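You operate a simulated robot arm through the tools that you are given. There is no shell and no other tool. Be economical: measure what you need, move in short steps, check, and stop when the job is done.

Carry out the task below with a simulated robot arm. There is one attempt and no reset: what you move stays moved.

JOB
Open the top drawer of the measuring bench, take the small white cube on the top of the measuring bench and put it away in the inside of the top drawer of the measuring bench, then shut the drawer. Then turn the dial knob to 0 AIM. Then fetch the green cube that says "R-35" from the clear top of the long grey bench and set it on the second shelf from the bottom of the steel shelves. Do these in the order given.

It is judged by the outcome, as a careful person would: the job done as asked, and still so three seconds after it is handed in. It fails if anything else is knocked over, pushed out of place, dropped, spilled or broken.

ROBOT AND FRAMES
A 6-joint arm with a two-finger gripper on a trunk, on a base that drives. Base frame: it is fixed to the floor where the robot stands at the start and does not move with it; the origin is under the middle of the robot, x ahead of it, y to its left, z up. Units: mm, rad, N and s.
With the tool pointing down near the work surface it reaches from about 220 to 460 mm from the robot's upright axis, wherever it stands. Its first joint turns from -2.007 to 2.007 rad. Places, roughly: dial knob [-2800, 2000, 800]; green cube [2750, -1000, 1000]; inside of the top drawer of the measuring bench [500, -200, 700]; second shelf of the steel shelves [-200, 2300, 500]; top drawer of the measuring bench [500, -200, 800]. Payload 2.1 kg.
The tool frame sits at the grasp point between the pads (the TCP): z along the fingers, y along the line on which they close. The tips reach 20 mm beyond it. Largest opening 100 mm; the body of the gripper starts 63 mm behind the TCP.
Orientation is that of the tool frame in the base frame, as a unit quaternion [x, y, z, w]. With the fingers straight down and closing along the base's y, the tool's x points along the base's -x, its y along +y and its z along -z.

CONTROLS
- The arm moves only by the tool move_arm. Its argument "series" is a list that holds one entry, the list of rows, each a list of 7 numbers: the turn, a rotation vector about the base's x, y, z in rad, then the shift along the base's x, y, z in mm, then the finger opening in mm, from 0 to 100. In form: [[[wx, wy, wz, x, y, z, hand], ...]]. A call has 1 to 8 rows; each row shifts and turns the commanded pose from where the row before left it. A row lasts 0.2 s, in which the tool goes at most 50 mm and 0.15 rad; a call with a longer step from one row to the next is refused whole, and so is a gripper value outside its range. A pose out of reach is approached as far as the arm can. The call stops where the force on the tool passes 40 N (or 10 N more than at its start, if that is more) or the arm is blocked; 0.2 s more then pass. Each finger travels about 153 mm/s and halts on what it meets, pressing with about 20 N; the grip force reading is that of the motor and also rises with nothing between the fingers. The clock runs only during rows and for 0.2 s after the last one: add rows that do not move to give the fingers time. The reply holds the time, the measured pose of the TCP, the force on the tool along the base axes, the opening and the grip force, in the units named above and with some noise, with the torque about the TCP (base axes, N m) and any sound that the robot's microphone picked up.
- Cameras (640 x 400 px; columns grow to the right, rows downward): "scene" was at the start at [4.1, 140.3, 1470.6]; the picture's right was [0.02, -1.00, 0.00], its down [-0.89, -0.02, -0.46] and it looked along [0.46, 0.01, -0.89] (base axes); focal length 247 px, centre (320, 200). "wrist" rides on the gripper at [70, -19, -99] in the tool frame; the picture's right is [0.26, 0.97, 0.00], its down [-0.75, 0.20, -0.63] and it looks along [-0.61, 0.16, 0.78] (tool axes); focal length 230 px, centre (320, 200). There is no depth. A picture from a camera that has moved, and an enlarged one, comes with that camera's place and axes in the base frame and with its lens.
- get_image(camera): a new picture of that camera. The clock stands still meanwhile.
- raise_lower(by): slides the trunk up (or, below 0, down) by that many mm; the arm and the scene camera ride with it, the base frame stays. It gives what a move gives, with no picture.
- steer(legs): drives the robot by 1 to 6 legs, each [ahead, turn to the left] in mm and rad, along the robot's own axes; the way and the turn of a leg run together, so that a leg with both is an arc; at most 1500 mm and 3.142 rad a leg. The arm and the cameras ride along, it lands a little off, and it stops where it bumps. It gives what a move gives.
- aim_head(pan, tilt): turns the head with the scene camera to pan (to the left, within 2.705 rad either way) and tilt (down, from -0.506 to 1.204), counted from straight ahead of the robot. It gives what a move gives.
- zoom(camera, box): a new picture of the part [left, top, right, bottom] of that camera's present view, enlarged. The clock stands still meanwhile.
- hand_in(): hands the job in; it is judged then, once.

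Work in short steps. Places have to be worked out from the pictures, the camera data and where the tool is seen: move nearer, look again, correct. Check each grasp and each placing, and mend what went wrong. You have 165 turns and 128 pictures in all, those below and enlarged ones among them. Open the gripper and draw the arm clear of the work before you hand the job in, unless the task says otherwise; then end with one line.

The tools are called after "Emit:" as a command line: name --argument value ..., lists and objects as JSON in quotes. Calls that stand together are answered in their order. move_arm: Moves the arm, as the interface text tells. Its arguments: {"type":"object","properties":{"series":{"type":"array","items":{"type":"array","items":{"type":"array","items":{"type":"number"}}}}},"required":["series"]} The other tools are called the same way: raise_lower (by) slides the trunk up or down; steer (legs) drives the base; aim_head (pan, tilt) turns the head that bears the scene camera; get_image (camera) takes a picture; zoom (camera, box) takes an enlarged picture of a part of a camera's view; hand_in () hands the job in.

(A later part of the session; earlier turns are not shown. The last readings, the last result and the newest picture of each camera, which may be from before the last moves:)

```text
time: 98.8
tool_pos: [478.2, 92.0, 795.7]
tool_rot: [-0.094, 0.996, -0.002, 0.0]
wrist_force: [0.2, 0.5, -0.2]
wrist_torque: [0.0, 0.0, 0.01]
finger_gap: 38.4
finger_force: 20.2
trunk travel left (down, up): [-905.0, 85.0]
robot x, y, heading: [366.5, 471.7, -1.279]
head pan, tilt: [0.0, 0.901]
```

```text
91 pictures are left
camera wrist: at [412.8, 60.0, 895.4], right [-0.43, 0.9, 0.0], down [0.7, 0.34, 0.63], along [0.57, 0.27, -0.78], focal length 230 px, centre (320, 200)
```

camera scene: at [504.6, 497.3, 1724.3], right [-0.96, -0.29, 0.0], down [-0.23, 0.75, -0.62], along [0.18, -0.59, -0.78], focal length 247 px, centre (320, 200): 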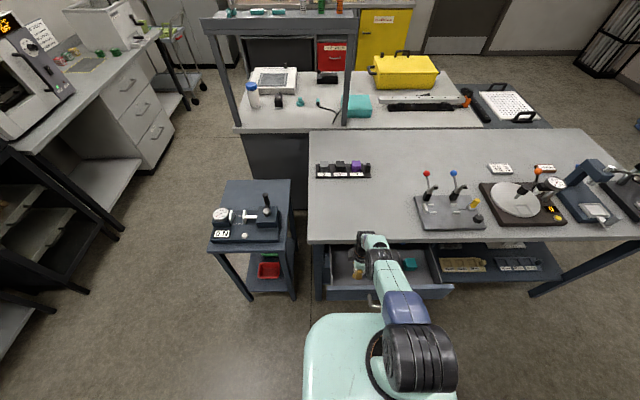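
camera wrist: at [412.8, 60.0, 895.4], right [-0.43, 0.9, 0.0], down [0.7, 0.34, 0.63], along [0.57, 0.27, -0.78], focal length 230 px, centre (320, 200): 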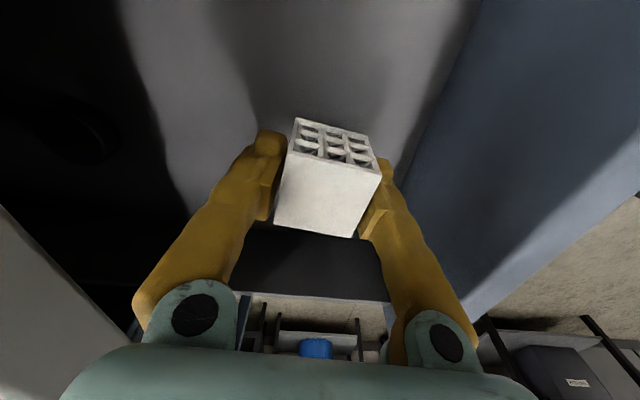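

I estimate the drawer floor at z≈750, the cube bottom now ≈772. Lower in small steps.

Emit:
raise_lower --by -15

Emit:
raise_lower --by -5

```text
time: 99.5
tool_pos: [478.6, 90.6, 780.4]
tool_rot: [-0.094, 0.996, -0.003, -0.001]
wrist_force: [0.2, -1.0, -0.2]
wrist_torque: [-0.03, 0.0, -0.02]
finger_gap: 38.5
finger_force: 19.7
trunk travel left (down, up): [-890.0, 100.0]
robot x, y, heading: [365.4, 476.2, -1.271]
head pan, tilt: [0.0, 0.901]
```

```text
time: 100.0
tool_pos: [477.5, 90.0, 776.0]
tool_rot: [-0.094, 0.996, -0.002, 0.0]
wrist_force: [-0.3, 0.6, 0.0]
wrist_torque: [0.0, 0.0, -0.01]
finger_gap: 38.4
finger_force: 19.9
trunk travel left (down, up): [-885.0, 105.0]
robot x, y, heading: [364.5, 475.5, -1.279]
head pan, tilt: [0.0, 0.901]
```

Emit:
raise_lower --by -5

Emit:
zoom --camera "wrist" --box '[220, 80, 420, 240]'

```text
time: 100.6
tool_pos: [477.9, 91.4, 770.8]
tool_rot: [-0.095, 0.996, -0.002, -0.002]
wrist_force: [0.0, 0.1, 0.1]
wrist_torque: [-0.03, 0.01, -0.01]
finger_gap: 38.5
finger_force: 20.2
trunk travel left (down, up): [-880.0, 110.0]
robot x, y, heading: [361.7, 472.6, -1.276]
head pan, tilt: [0.0, 0.901]
```

```text
2.50 times, centred on (320, 160) of wrist
camera zoom: at [412.9, 59.9, 870.4], right [-0.43, 0.9, 0.0], down [0.7, 0.34, 0.63], along [0.57, 0.27, -0.78], focal length 575 px, centre (320, 300)
```

zoom: 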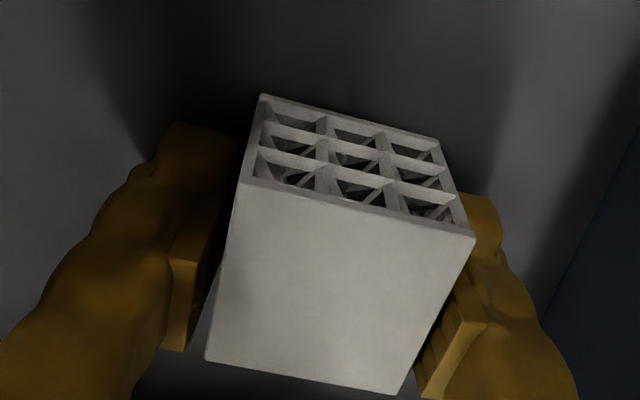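

Shadows close up; still no contact. A few more millimetres.

Emit:
raise_lower --by -4

Emit:
raise_lower --by -4

```text
time: 101.1
tool_pos: [478.9, 91.4, 765.8]
tool_rot: [-0.094, 0.996, -0.003, 0.0]
wrist_force: [0.1, 0.1, -1.0]
wrist_torque: [-0.02, 0.01, 0.01]
finger_gap: 38.5
finger_force: 20.2
trunk travel left (down, up): [-876.0, 114.0]
robot x, y, heading: [369.2, 475.7, -1.273]
head pan, tilt: [0.0, 0.901]
```

```text
time: 101.6
tool_pos: [477.2, 92.0, 763.7]
tool_rot: [-0.094, 0.996, -0.003, 0.0]
wrist_force: [0.9, 0.0, 0.1]
wrist_torque: [0.0, 0.04, 0.03]
finger_gap: 38.4
finger_force: 19.8
trunk travel left (down, up): [-872.0, 118.0]
robot x, y, heading: [367.2, 471.5, -1.272]
head pan, tilt: [0.0, 0.901]
```

Emit:
raise_lower --by -4

Emit:
raise_lower --by -4

```text
time: 102.2
tool_pos: [478.3, 91.7, 759.9]
tool_rot: [-0.094, 0.996, -0.003, 0.0]
wrist_force: [0.2, 0.5, 11.4]
wrist_torque: [0.07, 0.08, -0.03]
finger_gap: 38.4
finger_force: 19.7
trunk travel left (down, up): [-868.0, 122.0]
robot x, y, heading: [366.1, 472.9, -1.274]
head pan, tilt: [0.0, 0.901]
```

```text
time: 102.6
tool_pos: [478.4, 88.0, 759.3]
tool_rot: [-0.094, 0.996, -0.009, 0.0]
wrist_force: [0.8, 0.7, 25.4]
wrist_torque: [0.64, 0.16, 0.01]
finger_gap: 38.7
finger_force: 20.2
trunk travel left (down, up): [-865.0, 125.0]
robot x, y, heading: [363.1, 470.6, -1.274]
head pan, tilt: [0.0, 0.901]
stopped: the force on the tool passed its limit at 44 N (the readings are from after the stop); the commanded pose is now the measured one
```

The cube rests on the drawer floor. I release, then rise by trunk.

Emit:
raise_lower --by 3

Emit:
move_arm --series '[[[0, 0, 0, 0, 0, 0, 60], [0, 0, 0, 0, 0, 0, 60], [0, 0, 0, 0, 0, 0, 60]]]'

Emit:
raise_lower --by 110

Emit:
get_image --camera "wrist"

```text
time: 103.1
tool_pos: [479.7, 89.2, 760.1]
tool_rot: [-0.093, 0.996, -0.005, 0.001]
wrist_force: [0.0, 0.3, -0.2]
wrist_torque: [0.0, -0.01, -0.01]
finger_gap: 38.7
finger_force: 20.1
trunk travel left (down, up): [-868.0, 122.0]
robot x, y, heading: [365.6, 467.9, -1.275]
head pan, tilt: [0.0, 0.901]
```

```text
time: 103.9
tool_pos: [480.8, 89.9, 760.2]
tool_rot: [-0.094, 0.996, -0.006, 0.0]
wrist_force: [-0.4, -0.1, 0.9]
wrist_torque: [-0.03, -0.01, 0.03]
finger_gap: 60.0
finger_force: 0.0
trunk travel left (down, up): [-868.0, 122.0]
robot x, y, heading: [364.2, 473.1, -1.28]
head pan, tilt: [0.0, 0.901]
```

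```text
time: 105.3
tool_pos: [478.1, 87.8, 870.7]
tool_rot: [-0.094, 0.996, -0.005, 0.0]
wrist_force: [-0.3, -0.2, -0.2]
wrist_torque: [-0.02, 0.02, 0.01]
finger_gap: 60.0
finger_force: 0.2
trunk travel left (down, up): [-978.0, 12.0]
robot x, y, heading: [365.2, 472.7, -1.275]
head pan, tilt: [0.0, 0.901]
```

```text
89 pictures are left
camera wrist: at [413.4, 57.9, 970.3], right [-0.43, 0.9, -0.01], down [0.7, 0.34, 0.63], along [0.57, 0.27, -0.78], focal length 230 px, centre (320, 200)
```

wrist: 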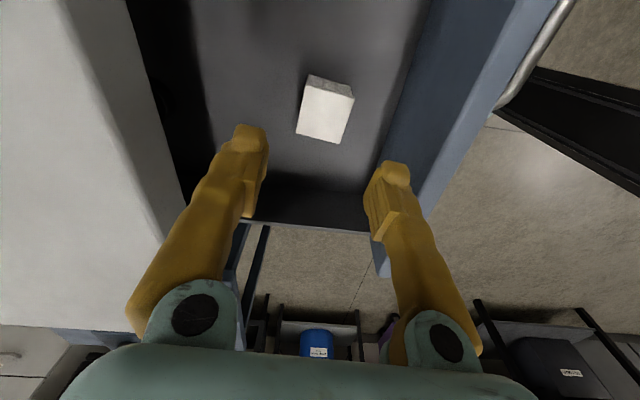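

The cube lies in the drawer. I lift clear, then back to the handle-grasp stance.

Emit:
move_arm --series '[[[0, 0, 0, 0, 0, 40, 60], [0, 0, 0, 0, 0, 40, 60], [0, 0, 0, 0, 0, 40, 60], [0, 0, 0, 0, 0, 40, 60]]]'

Emit:
steer --legs '[[0, 0.32], [-364, 0], [0, -0.32]]'

Emit:
get_image --camera "scene"

```text
time: 106.3
tool_pos: [476.9, 90.7, 1032.5]
tool_rot: [-0.094, 0.996, -0.006, 0.001]
wrist_force: [-0.5, 0.8, -0.2]
wrist_torque: [-0.02, 0.01, 0.01]
finger_gap: 59.8
finger_force: 0.1
trunk travel left (down, up): [-978.0, 12.0]
robot x, y, heading: [364.2, 471.4, -1.271]
head pan, tilt: [0.0, 0.901]
```

```text
time: 110.7
tool_pos: [267.3, 385.5, 1030.9]
tool_rot: [-0.094, 0.996, -0.006, 0.0]
wrist_force: [-0.5, 0.4, -0.3]
wrist_torque: [-0.02, -0.02, -0.03]
finger_gap: 60.3
finger_force: 0.0
trunk travel left (down, up): [-978.0, 12.0]
robot x, y, heading: [157.1, 773.7, -1.277]
head pan, tilt: [0.0, 0.901]
```

```text
88 pictures are left
camera scene: at [295.7, 794.0, 1762.3], right [-0.96, -0.29, 0.0], down [-0.23, 0.75, -0.62], along [0.18, -0.59, -0.78], focal length 247 px, centre (320, 200)
```

scene: 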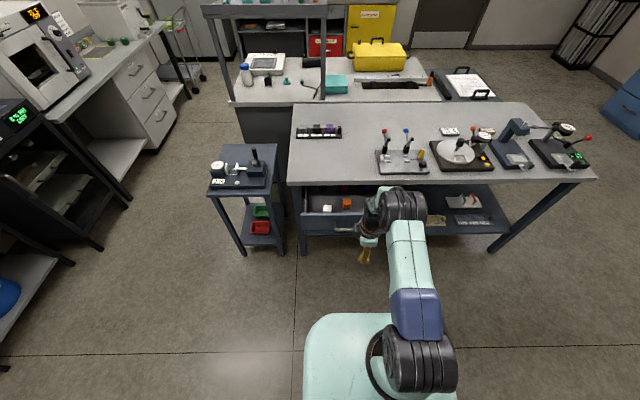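

Now tilt the tool as for the first grasp.

Emit:
move_arm --series '[[[0, 0, 0.115, 5, -17, 0, 60], [-0.14, -0.0424, 0, 5, -17, 0, 60], [-0.14, -0.0424, 0, 5, -17, 0, 60], [-0.14, -0.0424, 0, 0, 0, 0, 60], [-0.14, -0.0424, 0, 0, 0, 0, 60], [-0.14, -0.0424, 0, 0, 0, 0, 60], [-0.14, -0.0424, 0, 0, 0, 0, 60], [-0.14, -0.0424, 0, 0, 0, 0, 60]]]'

Emit:
move_arm --series '[[[-0.14, -0.0424, 0, 0, 0, 0, 60], [0, 0, 0, 0, 0, 0, 60]]]'

```text
time: 112.5
tool_pos: [281.8, 335.7, 1031.3]
tool_rot: [-0.131, 0.859, -0.489, 0.07]
wrist_force: [0.2, 0.0, 0.4]
wrist_torque: [0.02, 0.01, -0.01]
finger_gap: 59.9
finger_force: 0.2
trunk travel left (down, up): [-978.0, 12.0]
robot x, y, heading: [159.2, 772.0, -1.275]
head pan, tilt: [0.0, 0.901]
```

```text
time: 113.1
tool_pos: [282.7, 334.4, 1031.3]
tool_rot: [-0.125, 0.821, -0.551, 0.08]
wrist_force: [0.2, -0.1, -0.6]
wrist_torque: [0.02, 0.01, 0.01]
finger_gap: 60.2
finger_force: 0.1
trunk travel left (down, up): [-978.0, 12.0]
robot x, y, heading: [158.5, 768.0, -1.274]
head pan, tilt: [0.0, 0.901]
```

Lower the trunk to handle height, then look.

Emit:
raise_lower --by -241

Emit:
move_arm --series '[[[0, 0, 0, 12, -40, 0, 60], [0, 0, 0, 12, -40, 0, 60], [0, 0, 0, 10, -35, 0, 60]]]'

Emit:
get_image --camera "wrist"

```text
time: 115.6
tool_pos: [282.2, 335.0, 789.5]
tool_rot: [-0.125, 0.821, -0.551, 0.08]
wrist_force: [0.7, -0.3, -0.5]
wrist_torque: [0.03, -0.02, -0.01]
finger_gap: 60.1
finger_force: 0.0
trunk travel left (down, up): [-737.0, 253.0]
robot x, y, heading: [156.0, 771.0, -1.279]
head pan, tilt: [0.0, 0.901]
```

```text
time: 116.4
tool_pos: [315.8, 219.7, 789.2]
tool_rot: [-0.125, 0.822, -0.55, 0.079]
wrist_force: [-0.3, -0.1, 1.0]
wrist_torque: [0.04, 0.04, 0.01]
finger_gap: 59.8
finger_force: 0.0
trunk travel left (down, up): [-737.0, 253.0]
robot x, y, heading: [158.1, 769.7, -1.276]
head pan, tilt: [0.0, 0.901]
```

```text
87 pictures are left
camera wrist: at [224.7, 279.6, 845.0], right [-0.36, 0.27, -0.89], down [0.53, 0.85, 0.05], along [0.77, -0.45, -0.45], focal length 230 px, centre (320, 200)
```

wrist: 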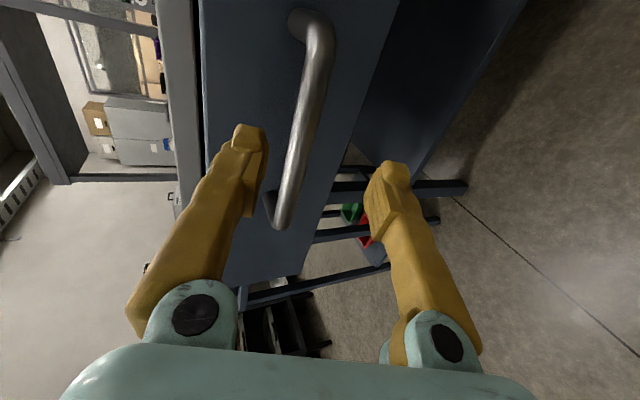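

Good alignment as before. Advance and grip.

Emit:
move_arm --series '[[[0, 0, 0, 6, -20, 0, 60], [0, 0, 0, 6, -20, -1, 60], [0, 0, 0, 0, 0, 0, 30], [0, 0, 0, 0, 0, 0, 5], [0, 0, 0, 0, 0, 0, 5], [0, 0, 0, 0, 0, 0, 5]]]'

Emit:
get_image --camera "wrist"

```text
time: 117.8
tool_pos: [328.8, 180.8, 786.5]
tool_rot: [-0.125, 0.823, -0.549, 0.079]
wrist_force: [0.1, 0.9, -9.5]
wrist_torque: [-0.01, 0.04, 0.15]
finger_gap: 8.0
finger_force: 35.6
trunk travel left (down, up): [-737.0, 253.0]
robot x, y, heading: [159.9, 766.7, -1.276]
head pan, tilt: [0.0, 0.901]
```

```text
86 pictures are left
camera wrist: at [237.0, 240.1, 842.4], right [-0.36, 0.28, -0.89], down [0.53, 0.85, 0.05], along [0.77, -0.45, -0.45], focal length 230 px, centre (320, 200)
```

wrist: 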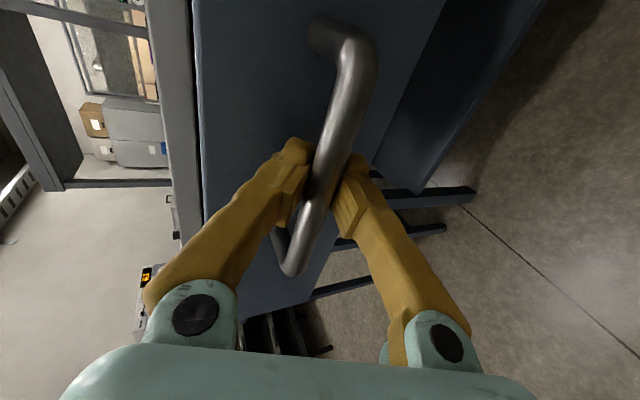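

Gripped. Push the drawer in by driving forward 170 mm.

Emit:
steer --legs '[[170, 0]]'

Emit:
move_arm --series '[[[0, 0, 0, 2.9, -9.5, 0, 5], [0, 0, 0, 2.9, -9.5, 0, 5], [0, 0, 0, 2.9, -9.5, 0, 5], [0, 0, 0, 0, 0, 0, 5]]]'

Emit:
get_image --camera "wrist"

```text
time: 119.3
tool_pos: [380.6, 18.3, 786.6]
tool_rot: [-0.127, 0.822, -0.55, 0.077]
wrist_force: [17.8, 7.1, -13.1]
wrist_torque: [0.19, -0.39, 0.67]
finger_gap: 8.0
finger_force: 36.1
trunk travel left (down, up): [-737.0, 253.0]
robot x, y, heading: [207.3, 604.5, -1.277]
head pan, tilt: [0.0, 0.901]
```

```text
time: 120.1
tool_pos: [382.5, 13.2, 785.0]
tool_rot: [-0.131, 0.829, -0.537, 0.078]
wrist_force: [15.6, 4.9, -19.9]
wrist_torque: [0.0, 0.14, -0.94]
finger_gap: 7.9
finger_force: 35.9
out of reach, approached as far as the arm can: row 1, 2, 3
trunk travel left (down, up): [-737.0, 253.0]
robot x, y, heading: [208.0, 608.7, -1.266]
head pan, tilt: [0.0, 0.901]
stopped in row 3: the force on the tool passed its limit at 43 N (the readings are from after the stop); the commanded pose is now the measured one
```

```text
85 pictures are left
camera wrist: at [290.5, 71.5, 844.9], right [-0.38, 0.3, -0.88], down [0.52, 0.85, 0.07], along [0.77, -0.43, -0.47], focal length 230 px, centre (320, 200)
```

wrist: 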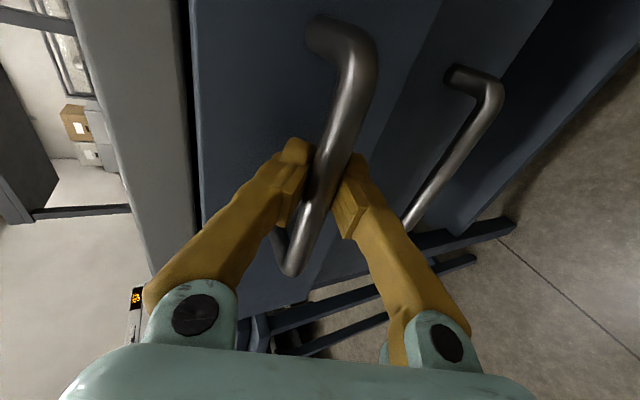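

The arm is at full stretch; about 18 mm remain. Drive forward for the rest.

Emit:
steer --legs '[[22, 0]]'

Emit:
get_image --camera "wrist"

```text
time: 120.9
tool_pos: [384.2, -12.5, 787.9]
tool_rot: [-0.126, 0.828, -0.54, 0.077]
wrist_force: [0.9, -0.8, -21.7]
wrist_torque: [-0.21, -0.04, -0.21]
finger_gap: 16.6
finger_force: 8.8
trunk travel left (down, up): [-737.0, 253.0]
robot x, y, heading: [211.0, 582.4, -1.271]
head pan, tilt: [0.0, 0.901]
```

```text
84 pictures are left
camera wrist: at [293.3, 45.7, 846.2], right [-0.37, 0.29, -0.88], down [0.53, 0.85, 0.06], along [0.77, -0.44, -0.47], focal length 230 px, centre (320, 200)
```

wrist: 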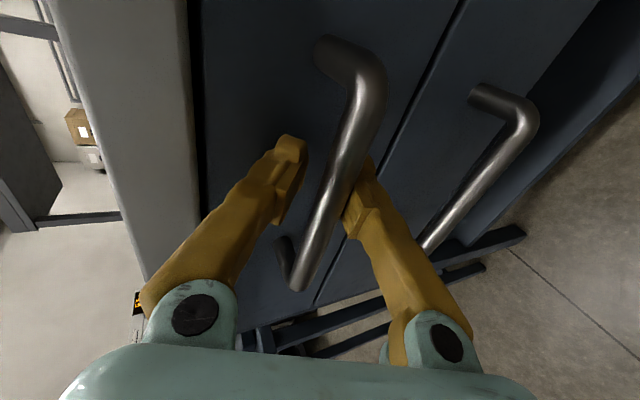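

The drawer is flush as at the start. Release and back away, then check.

Emit:
move_arm --series '[[[0, 0, 0, 0, 0, 0, 60], [0, 0, 0, 0, 0, 0, 60], [0, 0, 0, 0, 0, 0, 60]]]'

Emit:
steer --legs '[[-200, 0]]'

Emit:
zoom --camera "scene" --box '[240, 60, 480, 260]'

Emit:
get_image --camera "wrist"

```text
time: 121.7
tool_pos: [382.9, -10.0, 791.8]
tool_rot: [-0.126, 0.827, -0.542, 0.078]
wrist_force: [0.1, 0.1, 0.6]
wrist_torque: [-0.01, 0.0, 0.01]
finger_gap: 60.2
finger_force: 0.1
trunk travel left (down, up): [-737.0, 253.0]
robot x, y, heading: [210.1, 584.5, -1.275]
head pan, tilt: [0.0, 0.901]
```

```text
time: 123.3
tool_pos: [325.4, 180.3, 792.0]
tool_rot: [-0.127, 0.827, -0.543, 0.077]
wrist_force: [0.2, -0.4, 0.1]
wrist_torque: [-0.02, -0.01, 0.01]
finger_gap: 59.9
finger_force: 0.1
trunk travel left (down, up): [-737.0, 253.0]
robot x, y, heading: [152.3, 773.7, -1.272]
head pan, tilt: [0.0, 0.901]
```

```text
2.00 times, centred on (360, 160) of scene
camera zoom: at [292.9, 800.2, 1521.3], right [-0.96, -0.29, 0.0], down [-0.23, 0.75, -0.62], along [0.18, -0.59, -0.78], focal length 494 px, centre (240, 280)
```

zoom: 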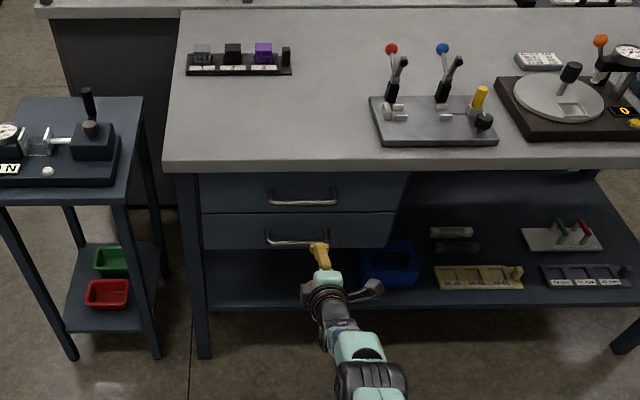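

```text
82 pictures are left
camera wrist: at [233.7, 239.5, 848.7], right [-0.37, 0.29, -0.88], down [0.53, 0.85, 0.06], along [0.77, -0.44, -0.46], focal length 230 px, centre (320, 200)
```

wrist: 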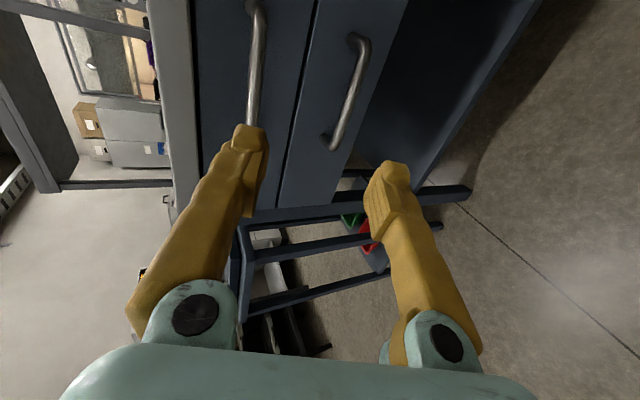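

Drawer shut. Now for the dial: turn the tool down, and look toward (-2800,2000).

Emit:
move_arm --series '[[[0.14, 0.0424, 0, 0, 0, 0, 60], [0.14, 0.0424, 0, 0, 0, 0, 60], [0.14, 0.0424, 0, -3, 10, 0, 60], [0.14, 0.0424, 0, -6, 20, 0, 60], [0.14, 0.0424, 0, -6, 20, 0, 60], [0.14, 0.0424, 0, -6, 20, 0, 60], [0.14, 0.0424, 0, -6, 20, 0, 60], [0.14, 0.0424, 0, -6, 20, 0, 60]]]'

Emit:
raise_lower --by 250

Emit:
aim_head --pan -2.26 --tilt 0.4

Emit:
get_image --camera "scene"

```text
time: 125.1
tool_pos: [289.9, 307.7, 793.2]
tool_rot: [-0.151, 0.988, -0.032, 0.013]
wrist_force: [-0.5, 0.1, -0.3]
wrist_torque: [0.02, -0.01, -0.03]
finger_gap: 60.2
finger_force: 0.0
out of reach, approached as far as the arm can: row 2, 3, 7, 8
trunk travel left (down, up): [-737.0, 253.0]
robot x, y, heading: [155.4, 771.2, -1.271]
head pan, tilt: [0.0, 0.901]
```

```text
time: 127.6
tool_pos: [290.3, 307.0, 1043.0]
tool_rot: [-0.151, 0.988, -0.032, 0.013]
wrist_force: [0.1, -1.0, -0.3]
wrist_torque: [0.01, 0.0, 0.0]
finger_gap: 59.9
finger_force: 0.1
trunk travel left (down, up): [-987.0, 3.0]
robot x, y, heading: [155.1, 771.6, -1.276]
head pan, tilt: [0.0, 0.901]
```

```text
time: 129.8
tool_pos: [288.6, 307.8, 1043.1]
tool_rot: [-0.151, 0.988, -0.032, 0.012]
wrist_force: [-0.5, 0.6, -0.8]
wrist_torque: [0.01, 0.02, 0.01]
finger_gap: 60.0
finger_force: 0.0
trunk travel left (down, up): [-987.0, 3.0]
robot x, y, heading: [152.3, 774.1, -1.273]
head pan, tilt: [-2.26, 0.4]
```

```text
81 pictures are left
camera scene: at [185.1, 907.6, 1814.4], right [0.38, 0.92, 0.0], down [0.36, -0.15, -0.92], along [-0.85, 0.35, -0.39], focal length 247 px, centre (320, 200)
```

scene: 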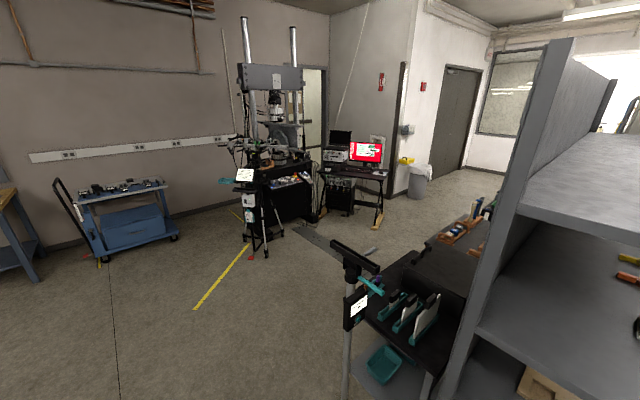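

The dial should appear near (310,177), by the testing machine. Zoom.

Emit:
zoom --camera "scene" --box '[210, 110, 410, 260]'

```text
2.67 times, centred on (310, 185) of scene
camera zoom: at [185.1, 907.6, 1814.4], right [0.38, 0.92, 0.0], down [0.36, -0.15, -0.92], along [-0.85, 0.35, -0.39], focal length 659 px, centre (347, 240)
```

zoom: 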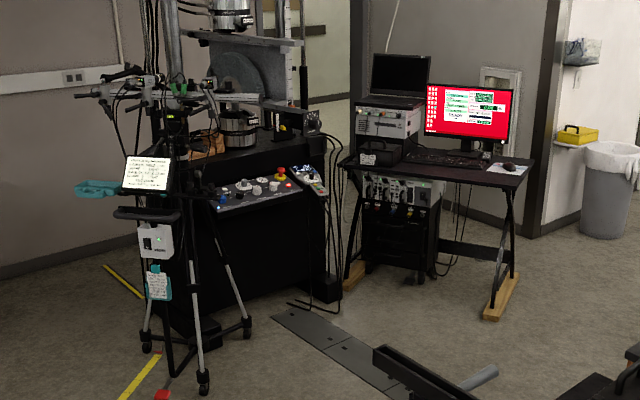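

The console with knobs is near (-2800,1900). I drive via the open floor to about (-1900,1550) and look again.

Emit:
steer --legs '[[0, -1.891], [1152, 0], [0, -0.672], [1172, 0]]'

Emit:
aim_head --pan 0.1 --tilt 0.7

Emit:
get_image --camera "scene"

```text
time: 147.7
tool_pos: [-2240.6, 1952.7, 1043.6]
tool_rot: [0.913, 0.407, -0.021, -0.029]
wrist_force: [-0.5, 0.6, -0.7]
wrist_torque: [-0.04, 0.01, -0.01]
finger_gap: 60.1
finger_force: 0.1
trunk travel left (down, up): [-987.0, 3.0]
robot x, y, heading: [-1885.8, 1617.3, 2.401]
head pan, tilt: [-2.26, 0.4]
```

```text
time: 149.8
tool_pos: [-2240.4, 1953.5, 1044.4]
tool_rot: [0.913, 0.407, -0.021, -0.028]
wrist_force: [0.4, -0.2, -0.1]
wrist_torque: [0.01, 0.01, 0.01]
finger_gap: 59.9
finger_force: 0.0
trunk travel left (down, up): [-987.0, 3.0]
robot x, y, heading: [-1883.4, 1619.0, 2.403]
head pan, tilt: [0.099, 0.7]
```

```text
79 pictures are left
camera scene: at [-2002.7, 1525.8, 1787.5], right [0.6, 0.8, 0.0], down [0.52, -0.38, -0.76], along [-0.61, 0.46, -0.64], focal length 247 px, centre (320, 200)
```

scene: 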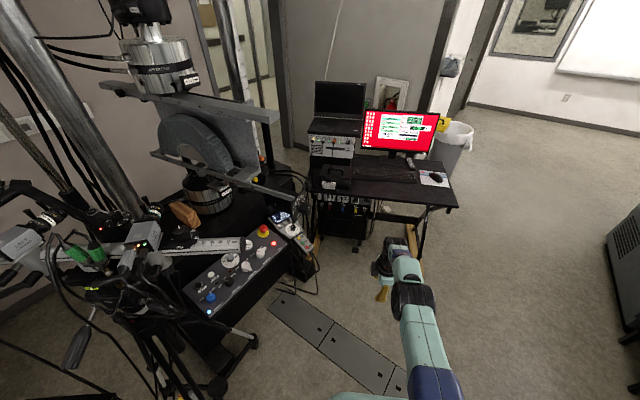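

Zoom in on the console to read the knobs.

Emit:
zoom --camera "scene" --box '[180, 205, 320, 320]'

Emit:
zoom --camera "scene" --box '[255, 200, 325, 260]'

```text
3.48 times, centred on (250, 262) of scene
camera zoom: at [-2002.7, 1525.8, 1787.5], right [0.6, 0.8, 0.0], down [0.52, -0.38, -0.76], along [-0.61, 0.46, -0.64], focal length 859 px, centre (564, -17)
```

zoom: 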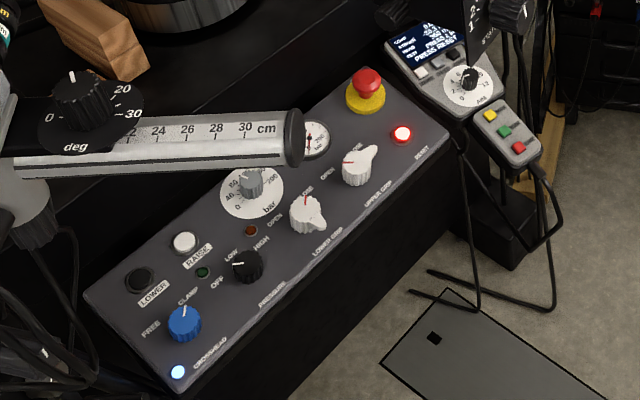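

```text
6.67 times, centred on (290, 230) of scene
camera zoom: at [-2002.7, 1525.8, 1787.5], right [0.6, 0.8, 0.0], down [0.52, -0.38, -0.76], along [-0.61, 0.46, -0.64], focal length 1647 px, centre (520, 0)
```

zoom: 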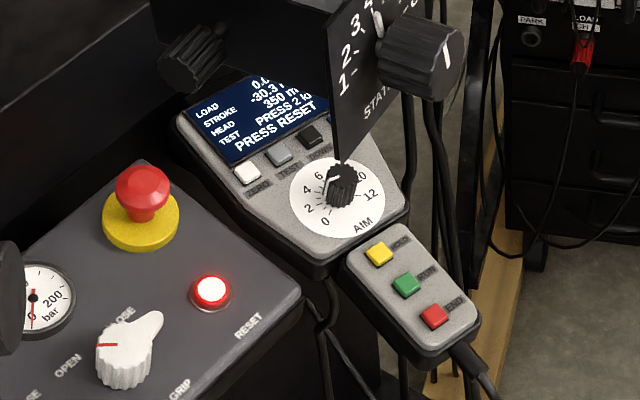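

The AIM dial (0–12) is on the small pendant, pointing about 5; knob near (-2790,1945). I retract the arm and go to a spot in front of it to look.

Emit:
move_arm --series '[[[0, 0, 0, 36, -33, 0, 60], [0, 0, 0, 36, -33, 0, 60], [0, 0, 0, 36, -33, 0, 60]]]'

Emit:
steer --legs '[[0, -0.343], [657, 0], [0, 1.483]]'

Emit:
aim_head --pan 0.0 --tilt 0.7

Emit:
get_image --camera "scene"

```text
time: 150.6
tool_pos: [-2131.8, 1853.6, 1044.3]
tool_rot: [0.913, 0.406, -0.022, -0.03]
wrist_force: [-0.4, 0.3, -1.2]
wrist_torque: [0.05, 0.02, 0.0]
finger_gap: 60.0
finger_force: 0.1
trunk travel left (down, up): [-987.0, 3.0]
robot x, y, heading: [-1891.6, 1617.9, 2.398]
head pan, tilt: [0.099, 0.7]
```

```text
time: 159.0
tool_pos: [-2516.7, 2083.8, 1043.5]
tool_rot: [0.554, 0.832, -0.033, -0.012]
wrist_force: [-1.3, -0.8, 0.4]
wrist_torque: [0.01, -0.01, -0.02]
finger_gap: 60.0
finger_force: 0.0
trunk travel left (down, up): [-987.0, 3.0]
robot x, y, heading: [-2197.3, 2212.5, -2.748]
head pan, tilt: [0.099, 0.7]
```

```text
time: 159.7
tool_pos: [-2517.5, 2083.9, 1043.0]
tool_rot: [0.553, 0.832, -0.032, -0.012]
wrist_force: [-0.2, 0.3, 0.0]
wrist_torque: [0.03, 0.01, 0.01]
finger_gap: 60.3
finger_force: 0.0
trunk travel left (down, up): [-987.0, 3.0]
robot x, y, heading: [-2203.0, 2208.2, -2.752]
head pan, tilt: [0.0, 0.7]
```

```text
76 pictures are left
camera scene: at [-2168.0, 2067.5, 1787.5], right [-0.38, 0.92, 0.0], down [0.59, 0.25, -0.76], along [-0.71, -0.29, -0.64], focal length 247 px, centre (320, 200)
```

scene: 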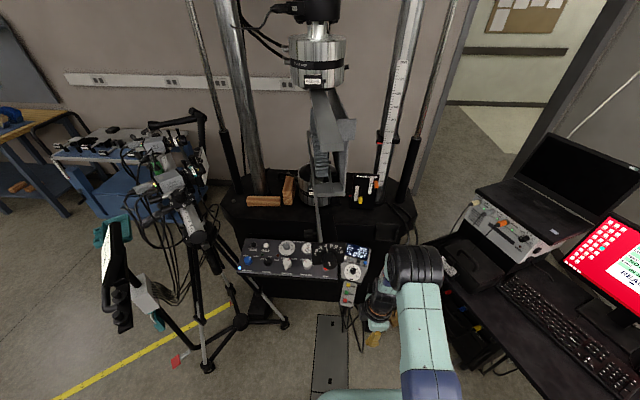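

Emit:
zoom --camera "scene" --box '[290, 220, 400, 310]'

Emit:
get_image --camera "wrist"

```text
4.44 times, centred on (345, 265) of scene
camera zoom: at [-2168.0, 2067.5, 1787.5], right [-0.38, 0.92, 0.0], down [0.59, 0.25, -0.76], along [-0.71, -0.29, -0.64], focal length 1098 px, centre (209, -89)
```

zoom: 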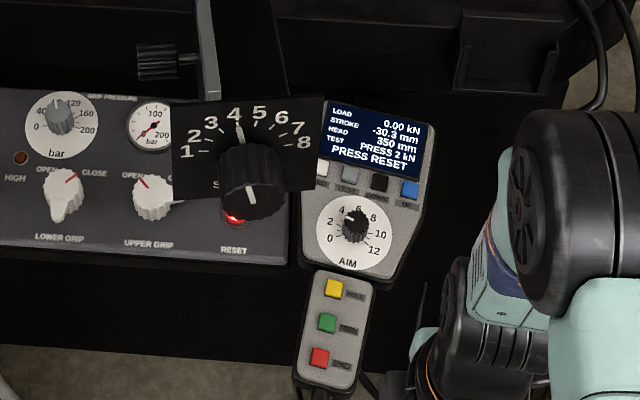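

```text
74 pictures are left
camera wrist: at [-2555.7, 2145.3, 1142.1], right [0.79, 0.61, -0.07], down [0.51, -0.59, 0.63], along [0.34, -0.53, -0.78], focal length 230 px, centre (320, 200)
```

wrist: 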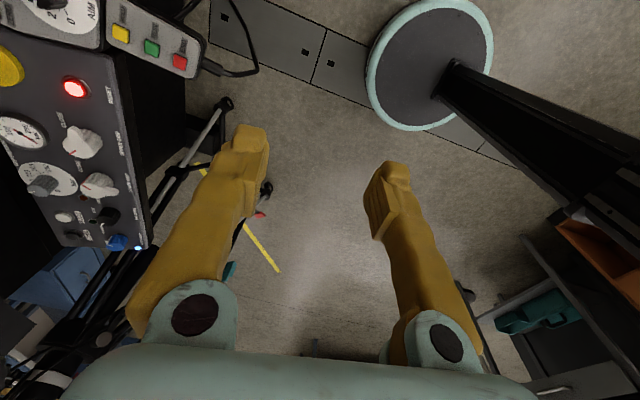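

AIM knob triangulates to about (-2822,1961,830); a "station" panel hangs near it at z≈1100. I look at surroundings in detail before reaching in.

Emit:
zoom --camera "scene" --box '[270, 150, 430, 310]'

Emit:
zoom --camera "wrist" --box '[0, 0, 220, 140]'

```text
2.50 times, centred on (350, 230) of scene
camera zoom: at [-2168.0, 2067.5, 1787.5], right [-0.38, 0.92, 0.0], down [0.59, 0.25, -0.76], along [-0.71, -0.29, -0.64], focal length 618 px, centre (245, 125)
```

zoom: 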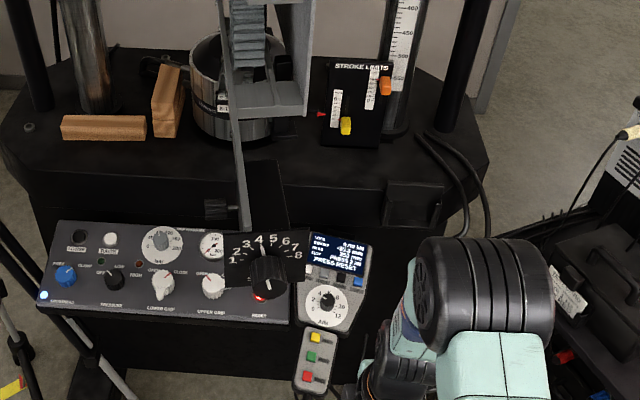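

```text
2.86 times, centred on (110, 70) of wrist
camera zoom: at [-2555.7, 2145.3, 1142.1], right [0.79, 0.61, -0.07], down [0.51, -0.59, 0.63], along [0.34, -0.53, -0.78], focal length 657 px, centre (920, 571)
```

zoom: 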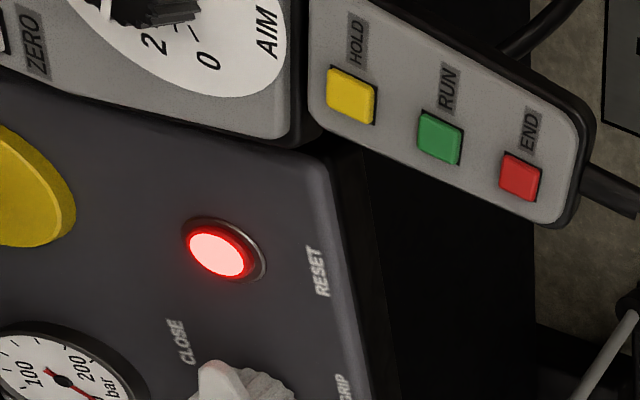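

I move the robot closer and a bit to the right of the dial's axis, so that the forearm stays clear of the station panel.

Emit:
steer --legs '[[0, -0.522], [302, 0], [0, 0.864]]'

Emit:
get_image --camera "scene"

Emit:
get_image --camera "wrist"

```text
time: 165.4
tool_pos: [-2757.4, 2021.7, 1042.7]
tool_rot: [0.402, 0.915, -0.034, -0.007]
wrist_force: [0.8, -0.5, -0.4]
wrist_torque: [-0.04, -0.02, 0.01]
finger_gap: 60.3
finger_force: 0.1
trunk travel left (down, up): [-987.0, 3.0]
robot x, y, heading: [-2500.1, 2245.5, -2.404]
head pan, tilt: [0.0, 0.7]
```

```text
71 pictures are left
camera scene: at [-2424.1, 2124.6, 1787.5], right [-0.67, 0.74, 0.0], down [0.48, 0.43, -0.76], along [-0.57, -0.52, -0.64], focal length 247 px, centre (320, 200)
```

scene: 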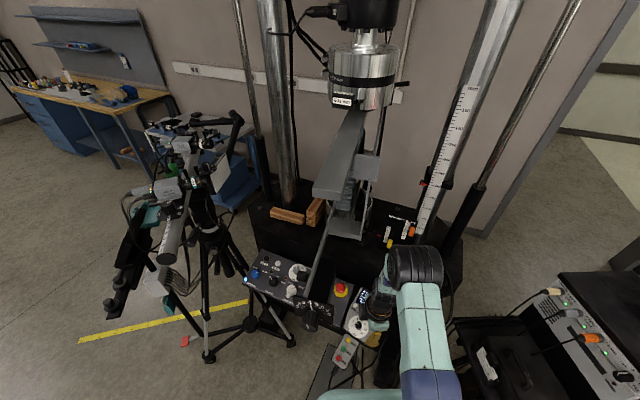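

```text
70 pictures are left
camera wrist: at [-2814.7, 2066.7, 1142.0], right [0.54, 0.84, -0.07], down [0.68, -0.38, 0.63], along [0.5, -0.38, -0.78], focal length 230 px, centre (320, 200)
```

wrist: 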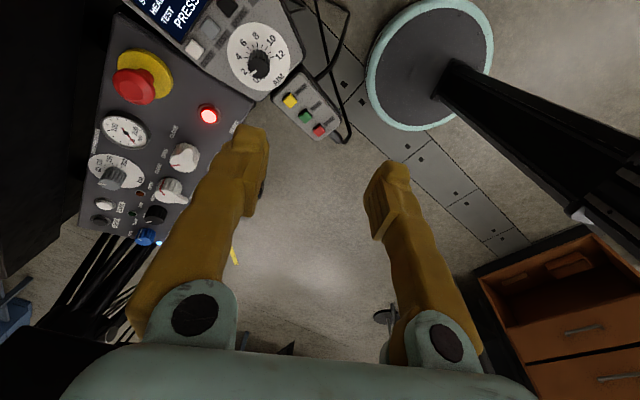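

The wrist view agrees: knob at (-2826,1961,830). Zoom for the dial's tilt and pointer.

Emit:
zoom --camera "wrist" --box '[180, 0, 340, 100]'

Emit:
zoom --camera "scene" --box '[290, 270, 410, 370]'

```text
4.00 times, centred on (260, 50) of wrist
camera zoom: at [-2814.7, 2066.7, 1142.0], right [0.54, 0.84, -0.07], down [0.68, -0.38, 0.63], along [0.5, -0.38, -0.78], focal length 920 px, centre (560, 800)
```

zoom: 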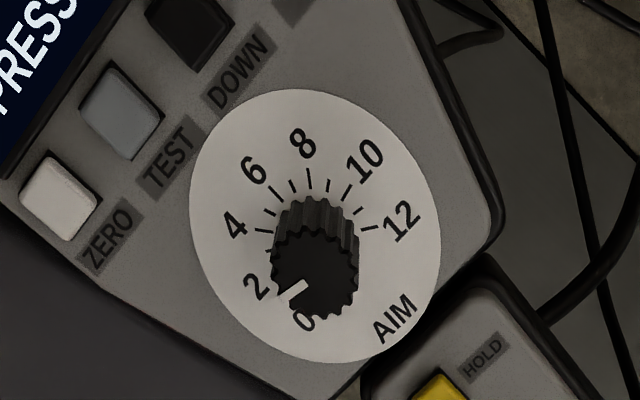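

```text
4.00 times, centred on (350, 320) of scene
camera zoom: at [-2424.1, 2124.6, 1787.5], right [-0.67, 0.74, 0.0], down [0.48, 0.43, -0.76], along [-0.57, -0.52, -0.64], focal length 988 px, centre (200, -280)
```

zoom: 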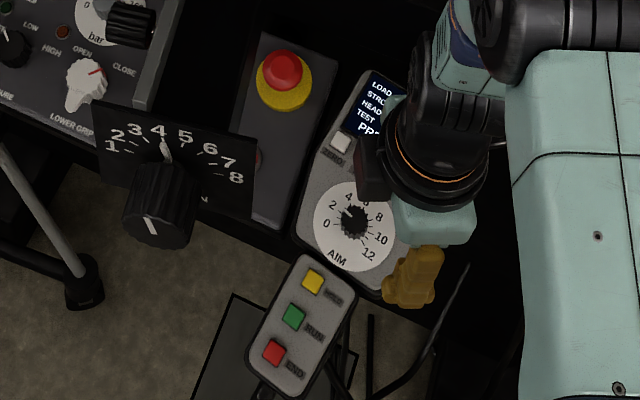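

Pointer is at 2; scale ≈22° per unit, and 0 lies counter-clockwise. The dial seems tilted ≈17° toward the operator. I lower the trunk, tilt the tool and come to ~80 mm above the knob.

Emit:
raise_lower --by -130

Emit:
move_arm --series '[[[-0.029, 0.115, 0, -24, -26, 0, 60], [-0.029, 0.115, 0, -24, -26, 0, 60], [0, 0, 0, 0, 0, -7, 60]]]'

Emit:
get_image --camera "wrist"

Emit:
get_image --camera "scene"

```text
time: 167.0
tool_pos: [-2757.2, 2021.5, 913.9]
tool_rot: [0.402, 0.915, -0.034, -0.006]
wrist_force: [0.5, 0.3, -0.4]
wrist_torque: [0.02, 0.01, 0.0]
finger_gap: 59.8
finger_force: 0.1
trunk travel left (down, up): [-857.0, 133.0]
robot x, y, heading: [-2502.8, 2244.8, -2.399]
head pan, tilt: [0.0, 0.7]
```

```text
time: 167.8
tool_pos: [-2805.3, 1970.0, 905.6]
tool_rot: [0.394, 0.907, -0.107, -0.099]
wrist_force: [0.7, -0.2, -0.7]
wrist_torque: [-0.02, 0.02, -0.01]
finger_gap: 60.1
finger_force: 0.1
trunk travel left (down, up): [-857.0, 133.0]
robot x, y, heading: [-2499.7, 2242.4, -2.407]
head pan, tilt: [0.0, 0.7]
```

```text
67 pictures are left
camera wrist: at [-2838.2, 2020.3, 1012.2], right [0.5, 0.83, -0.24], down [0.81, -0.35, 0.48], along [0.31, -0.43, -0.85], focal length 230 px, centre (320, 200)
```

wrist: 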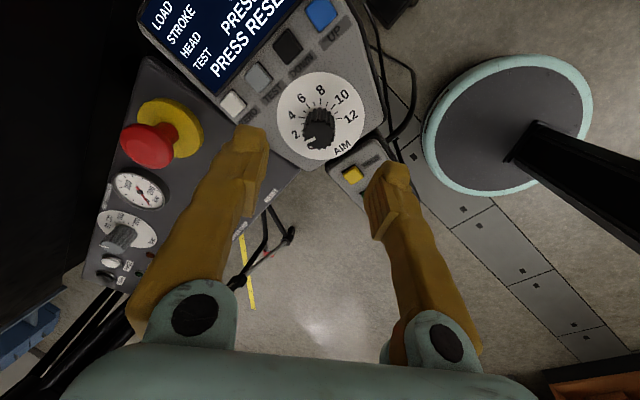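

```text
66 pictures are left
camera scene: at [-2423.9, 2125.1, 1657.6], right [-0.67, 0.74, 0.0], down [0.48, 0.43, -0.77], along [-0.57, -0.52, -0.64], focal length 247 px, centre (320, 200)
```

scene: 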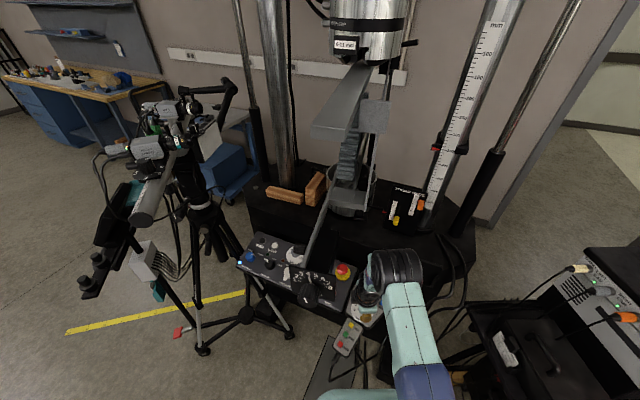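

Emit:
zoom --camera "wrist" --box '[240, 60, 400, 180]'

```text
3.33 times, centred on (320, 120) of wrist
camera zoom: at [-2838.2, 2020.3, 1012.2], right [0.5, 0.83, -0.24], down [0.81, -0.35, 0.48], along [0.31, -0.43, -0.85], focal length 767 px, centre (320, 467)
```

zoom: 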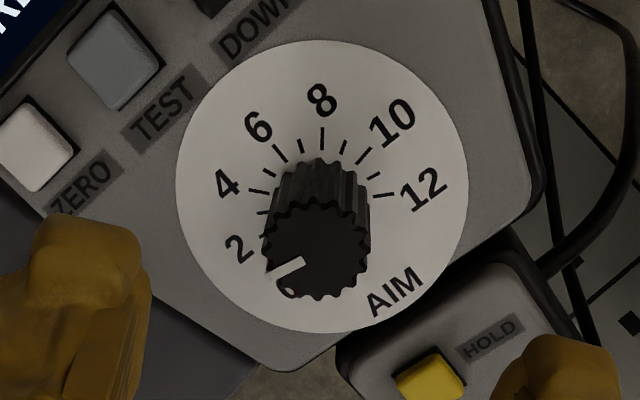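

Refined: knob top ≈(-2826,1966,852), Ø≈24 mm, pointer at 2. I pre-rotate -0.4 rad, centre, and descend part way.

Emit:
move_arm --series '[[[-0.036, -0.0153, -0.1275, -3, 1.3, 0, 50], [-0.036, -0.0153, -0.1275, -2.6, 1.3, 0, 50], [-0.036, -0.0153, -0.1275, 0, 0, 0, 50], [0, 0, 0, -5.3, -2.3, -19, 50], [0, 0, 0, -2.7, -1.1, -9.5, 50]]]'

Emit:
zoom --camera "wrist" --box '[200, 60, 440, 220]'

```text
time: 169.0
tool_pos: [-2819.1, 1969.7, 877.1]
tool_rot: [0.568, 0.81, -0.125, -0.076]
wrist_force: [0.3, -0.1, 0.6]
wrist_torque: [0.02, -0.03, 0.02]
finger_gap: 49.9
finger_force: 0.1
trunk travel left (down, up): [-857.0, 133.0]
robot x, y, heading: [-2498.6, 2250.7, -2.404]
head pan, tilt: [0.0, 0.7]
```

```text
2.50 times, centred on (320, 140) of wrist
camera zoom: at [-2833.5, 2040.3, 976.5], right [0.78, 0.56, -0.28], down [0.61, -0.57, 0.56], along [0.15, -0.61, -0.78], focal length 575 px, centre (320, 350)
```

zoom: 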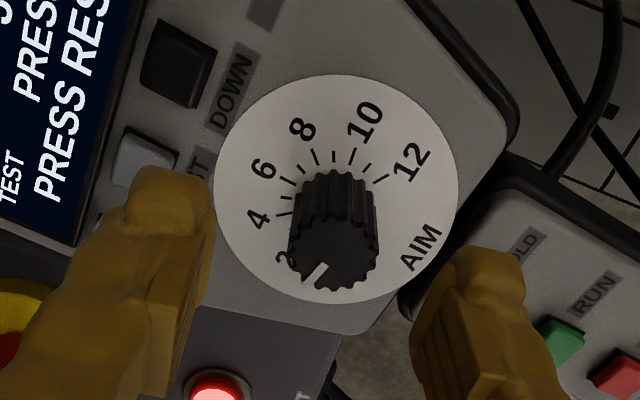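

Three views put the knob top at (-2825,1962,838). Correct and descend 26 mm.

Emit:
move_arm --series '[[[0, 0, 0, 4, -2, 0, 50], [0, 0, 0, -6.9, -3, -25, 50]]]'

Emit:
zoom --camera "wrist" --box '[200, 60, 440, 220]'

```text
time: 169.6
tool_pos: [-2822.8, 1963.6, 852.0]
tool_rot: [0.567, 0.811, -0.125, -0.076]
wrist_force: [-0.2, -0.2, -0.1]
wrist_torque: [0.01, 0.0, -0.01]
finger_gap: 50.1
finger_force: 0.0
trunk travel left (down, up): [-857.0, 133.0]
robot x, y, heading: [-2500.4, 2243.6, -2.403]
head pan, tilt: [0.0, 0.7]
```

```text
2.50 times, centred on (320, 140) of wrist
camera zoom: at [-2836.9, 2034.8, 950.8], right [0.78, 0.56, -0.28], down [0.61, -0.57, 0.56], along [0.15, -0.61, -0.78], focal length 575 px, centre (320, 350)
```

zoom: 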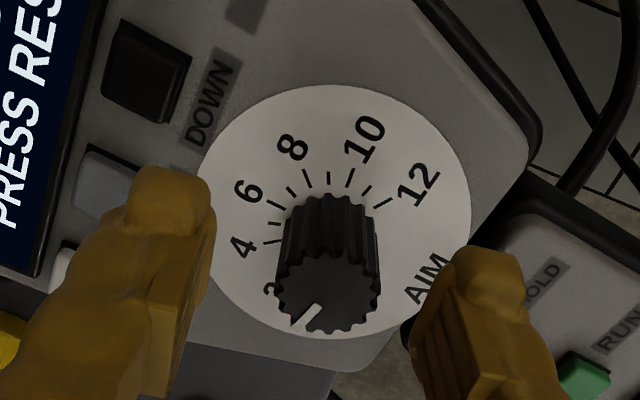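

Knob top lies ~10 mm beyond the TCP, on axis. Descend 16 mm and close.

Emit:
move_arm --series '[[[0, 0, 0, -4.2, -1.9, -15.3, 50], [0, 0, 0, 0, 0, 0, 50]]]'

Emit:
move_arm --series '[[[0, 0, 0, 1, 1, 0, 36], [0, 0, 0, 0, 0, 0, 20], [0, 0, 0, 0, 0, 0, 15], [0, 0, 0, 0, 0, 0, 15]]]'

Emit:
zoom --camera "wrist" --box '[200, 60, 440, 220]'

```text
time: 170.2
tool_pos: [-2826.8, 1963.3, 837.7]
tool_rot: [0.569, 0.809, -0.126, -0.076]
wrist_force: [0.1, -0.3, -0.1]
wrist_torque: [-0.03, -0.04, 0.0]
finger_gap: 50.0
finger_force: 0.0
trunk travel left (down, up): [-857.0, 133.0]
robot x, y, heading: [-2501.6, 2246.3, -2.4]
head pan, tilt: [0.0, 0.7]
```

```text
time: 171.2
tool_pos: [-2823.2, 1964.0, 835.4]
tool_rot: [0.567, 0.811, -0.124, -0.077]
wrist_force: [8.5, 5.1, -15.1]
wrist_torque: [0.02, -0.27, 0.13]
finger_gap: 24.7
finger_force: 45.0
trunk travel left (down, up): [-857.0, 133.0]
robot x, y, heading: [-2498.8, 2246.2, -2.403]
head pan, tilt: [0.0, 0.7]
```

```text
2.50 times, centred on (320, 140) of wrist
camera zoom: at [-2838.6, 2034.8, 935.3], right [0.78, 0.56, -0.28], down [0.61, -0.57, 0.56], along [0.15, -0.61, -0.78], focal length 575 px, centre (320, 350)
```

zoom: 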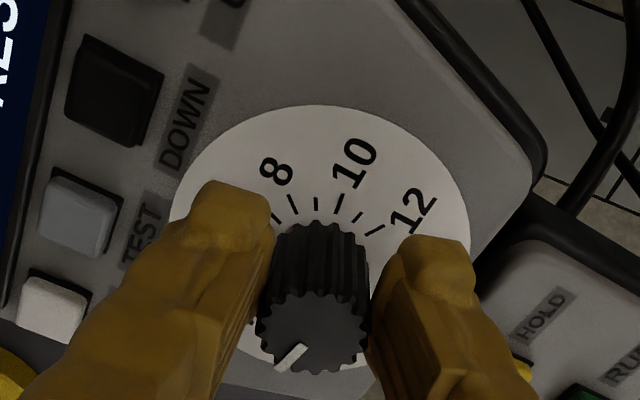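

Gripped (24.7 mm). Turn +0.4 rad about the dial normal first.

Emit:
move_arm --series '[[[0.0351, 0.015, 0.1243, 0, 0, 0, 15], [0.0351, 0.015, 0.1243, 0, 0, 0, 15], [0.0351, 0.015, 0.1243, 0, 0, 0, 15]]]'

Emit:
zoom --camera "wrist" --box '[200, 60, 440, 220]'

```text
time: 172.0
tool_pos: [-2824.6, 1963.6, 837.0]
tool_rot: [0.398, 0.905, -0.107, -0.099]
wrist_force: [6.3, 3.7, -14.1]
wrist_torque: [-0.57, -0.81, 0.23]
finger_gap: 24.6
finger_force: 45.5
trunk travel left (down, up): [-857.0, 133.0]
robot x, y, heading: [-2500.2, 2243.7, -2.403]
head pan, tilt: [0.0, 0.7]
```

```text
2.50 times, centred on (320, 140) of wrist
camera zoom: at [-2858.3, 2014.1, 943.5], right [0.51, 0.83, -0.24], down [0.8, -0.35, 0.48], along [0.31, -0.43, -0.85], focal length 575 px, centre (320, 350)
```

zoom: 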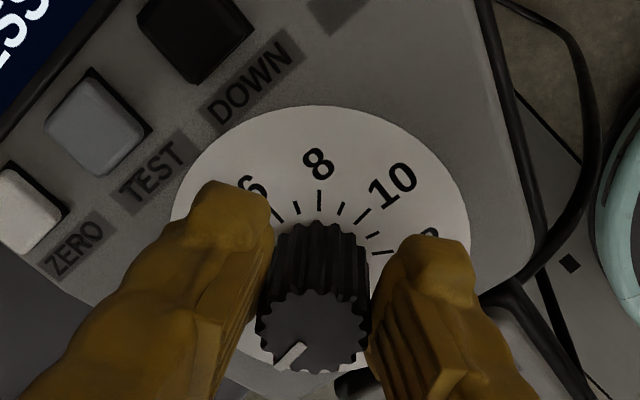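

The knob follows. Turn the remaining 0.39 rad.

Emit:
move_arm --series '[[[0.0354, 0.015, 0.1252, 0, 0, 0, 15], [0.0354, 0.015, 0.1252, 0, 0, 0, 15], [0.0354, 0.015, 0.1252, 0, 0, 0, 15], [0, 0, 0, 0, 0, 0, 15]]]'

Emit:
zoom --camera "wrist" --box '[200, 60, 440, 220]'

```text
time: 173.0
tool_pos: [-2826.9, 1962.4, 838.7]
tool_rot: [0.216, 0.965, -0.085, -0.12]
wrist_force: [-1.1, -4.4, 1.1]
wrist_torque: [-0.09, 0.07, -0.45]
finger_gap: 24.7
finger_force: 45.1
trunk travel left (down, up): [-857.0, 133.0]
robot x, y, heading: [-2501.2, 2243.9, -2.406]
head pan, tilt: [0.0, 0.7]
```

```text
2.50 times, centred on (320, 140) of wrist
camera zoom: at [-2868.6, 1986.9, 950.0], right [0.15, 0.98, -0.16], down [0.91, -0.08, 0.41], along [0.39, -0.21, -0.9], focal length 575 px, centre (320, 350)
```

zoom: 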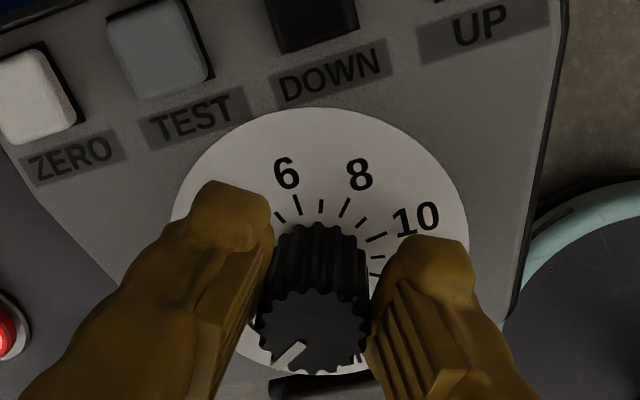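

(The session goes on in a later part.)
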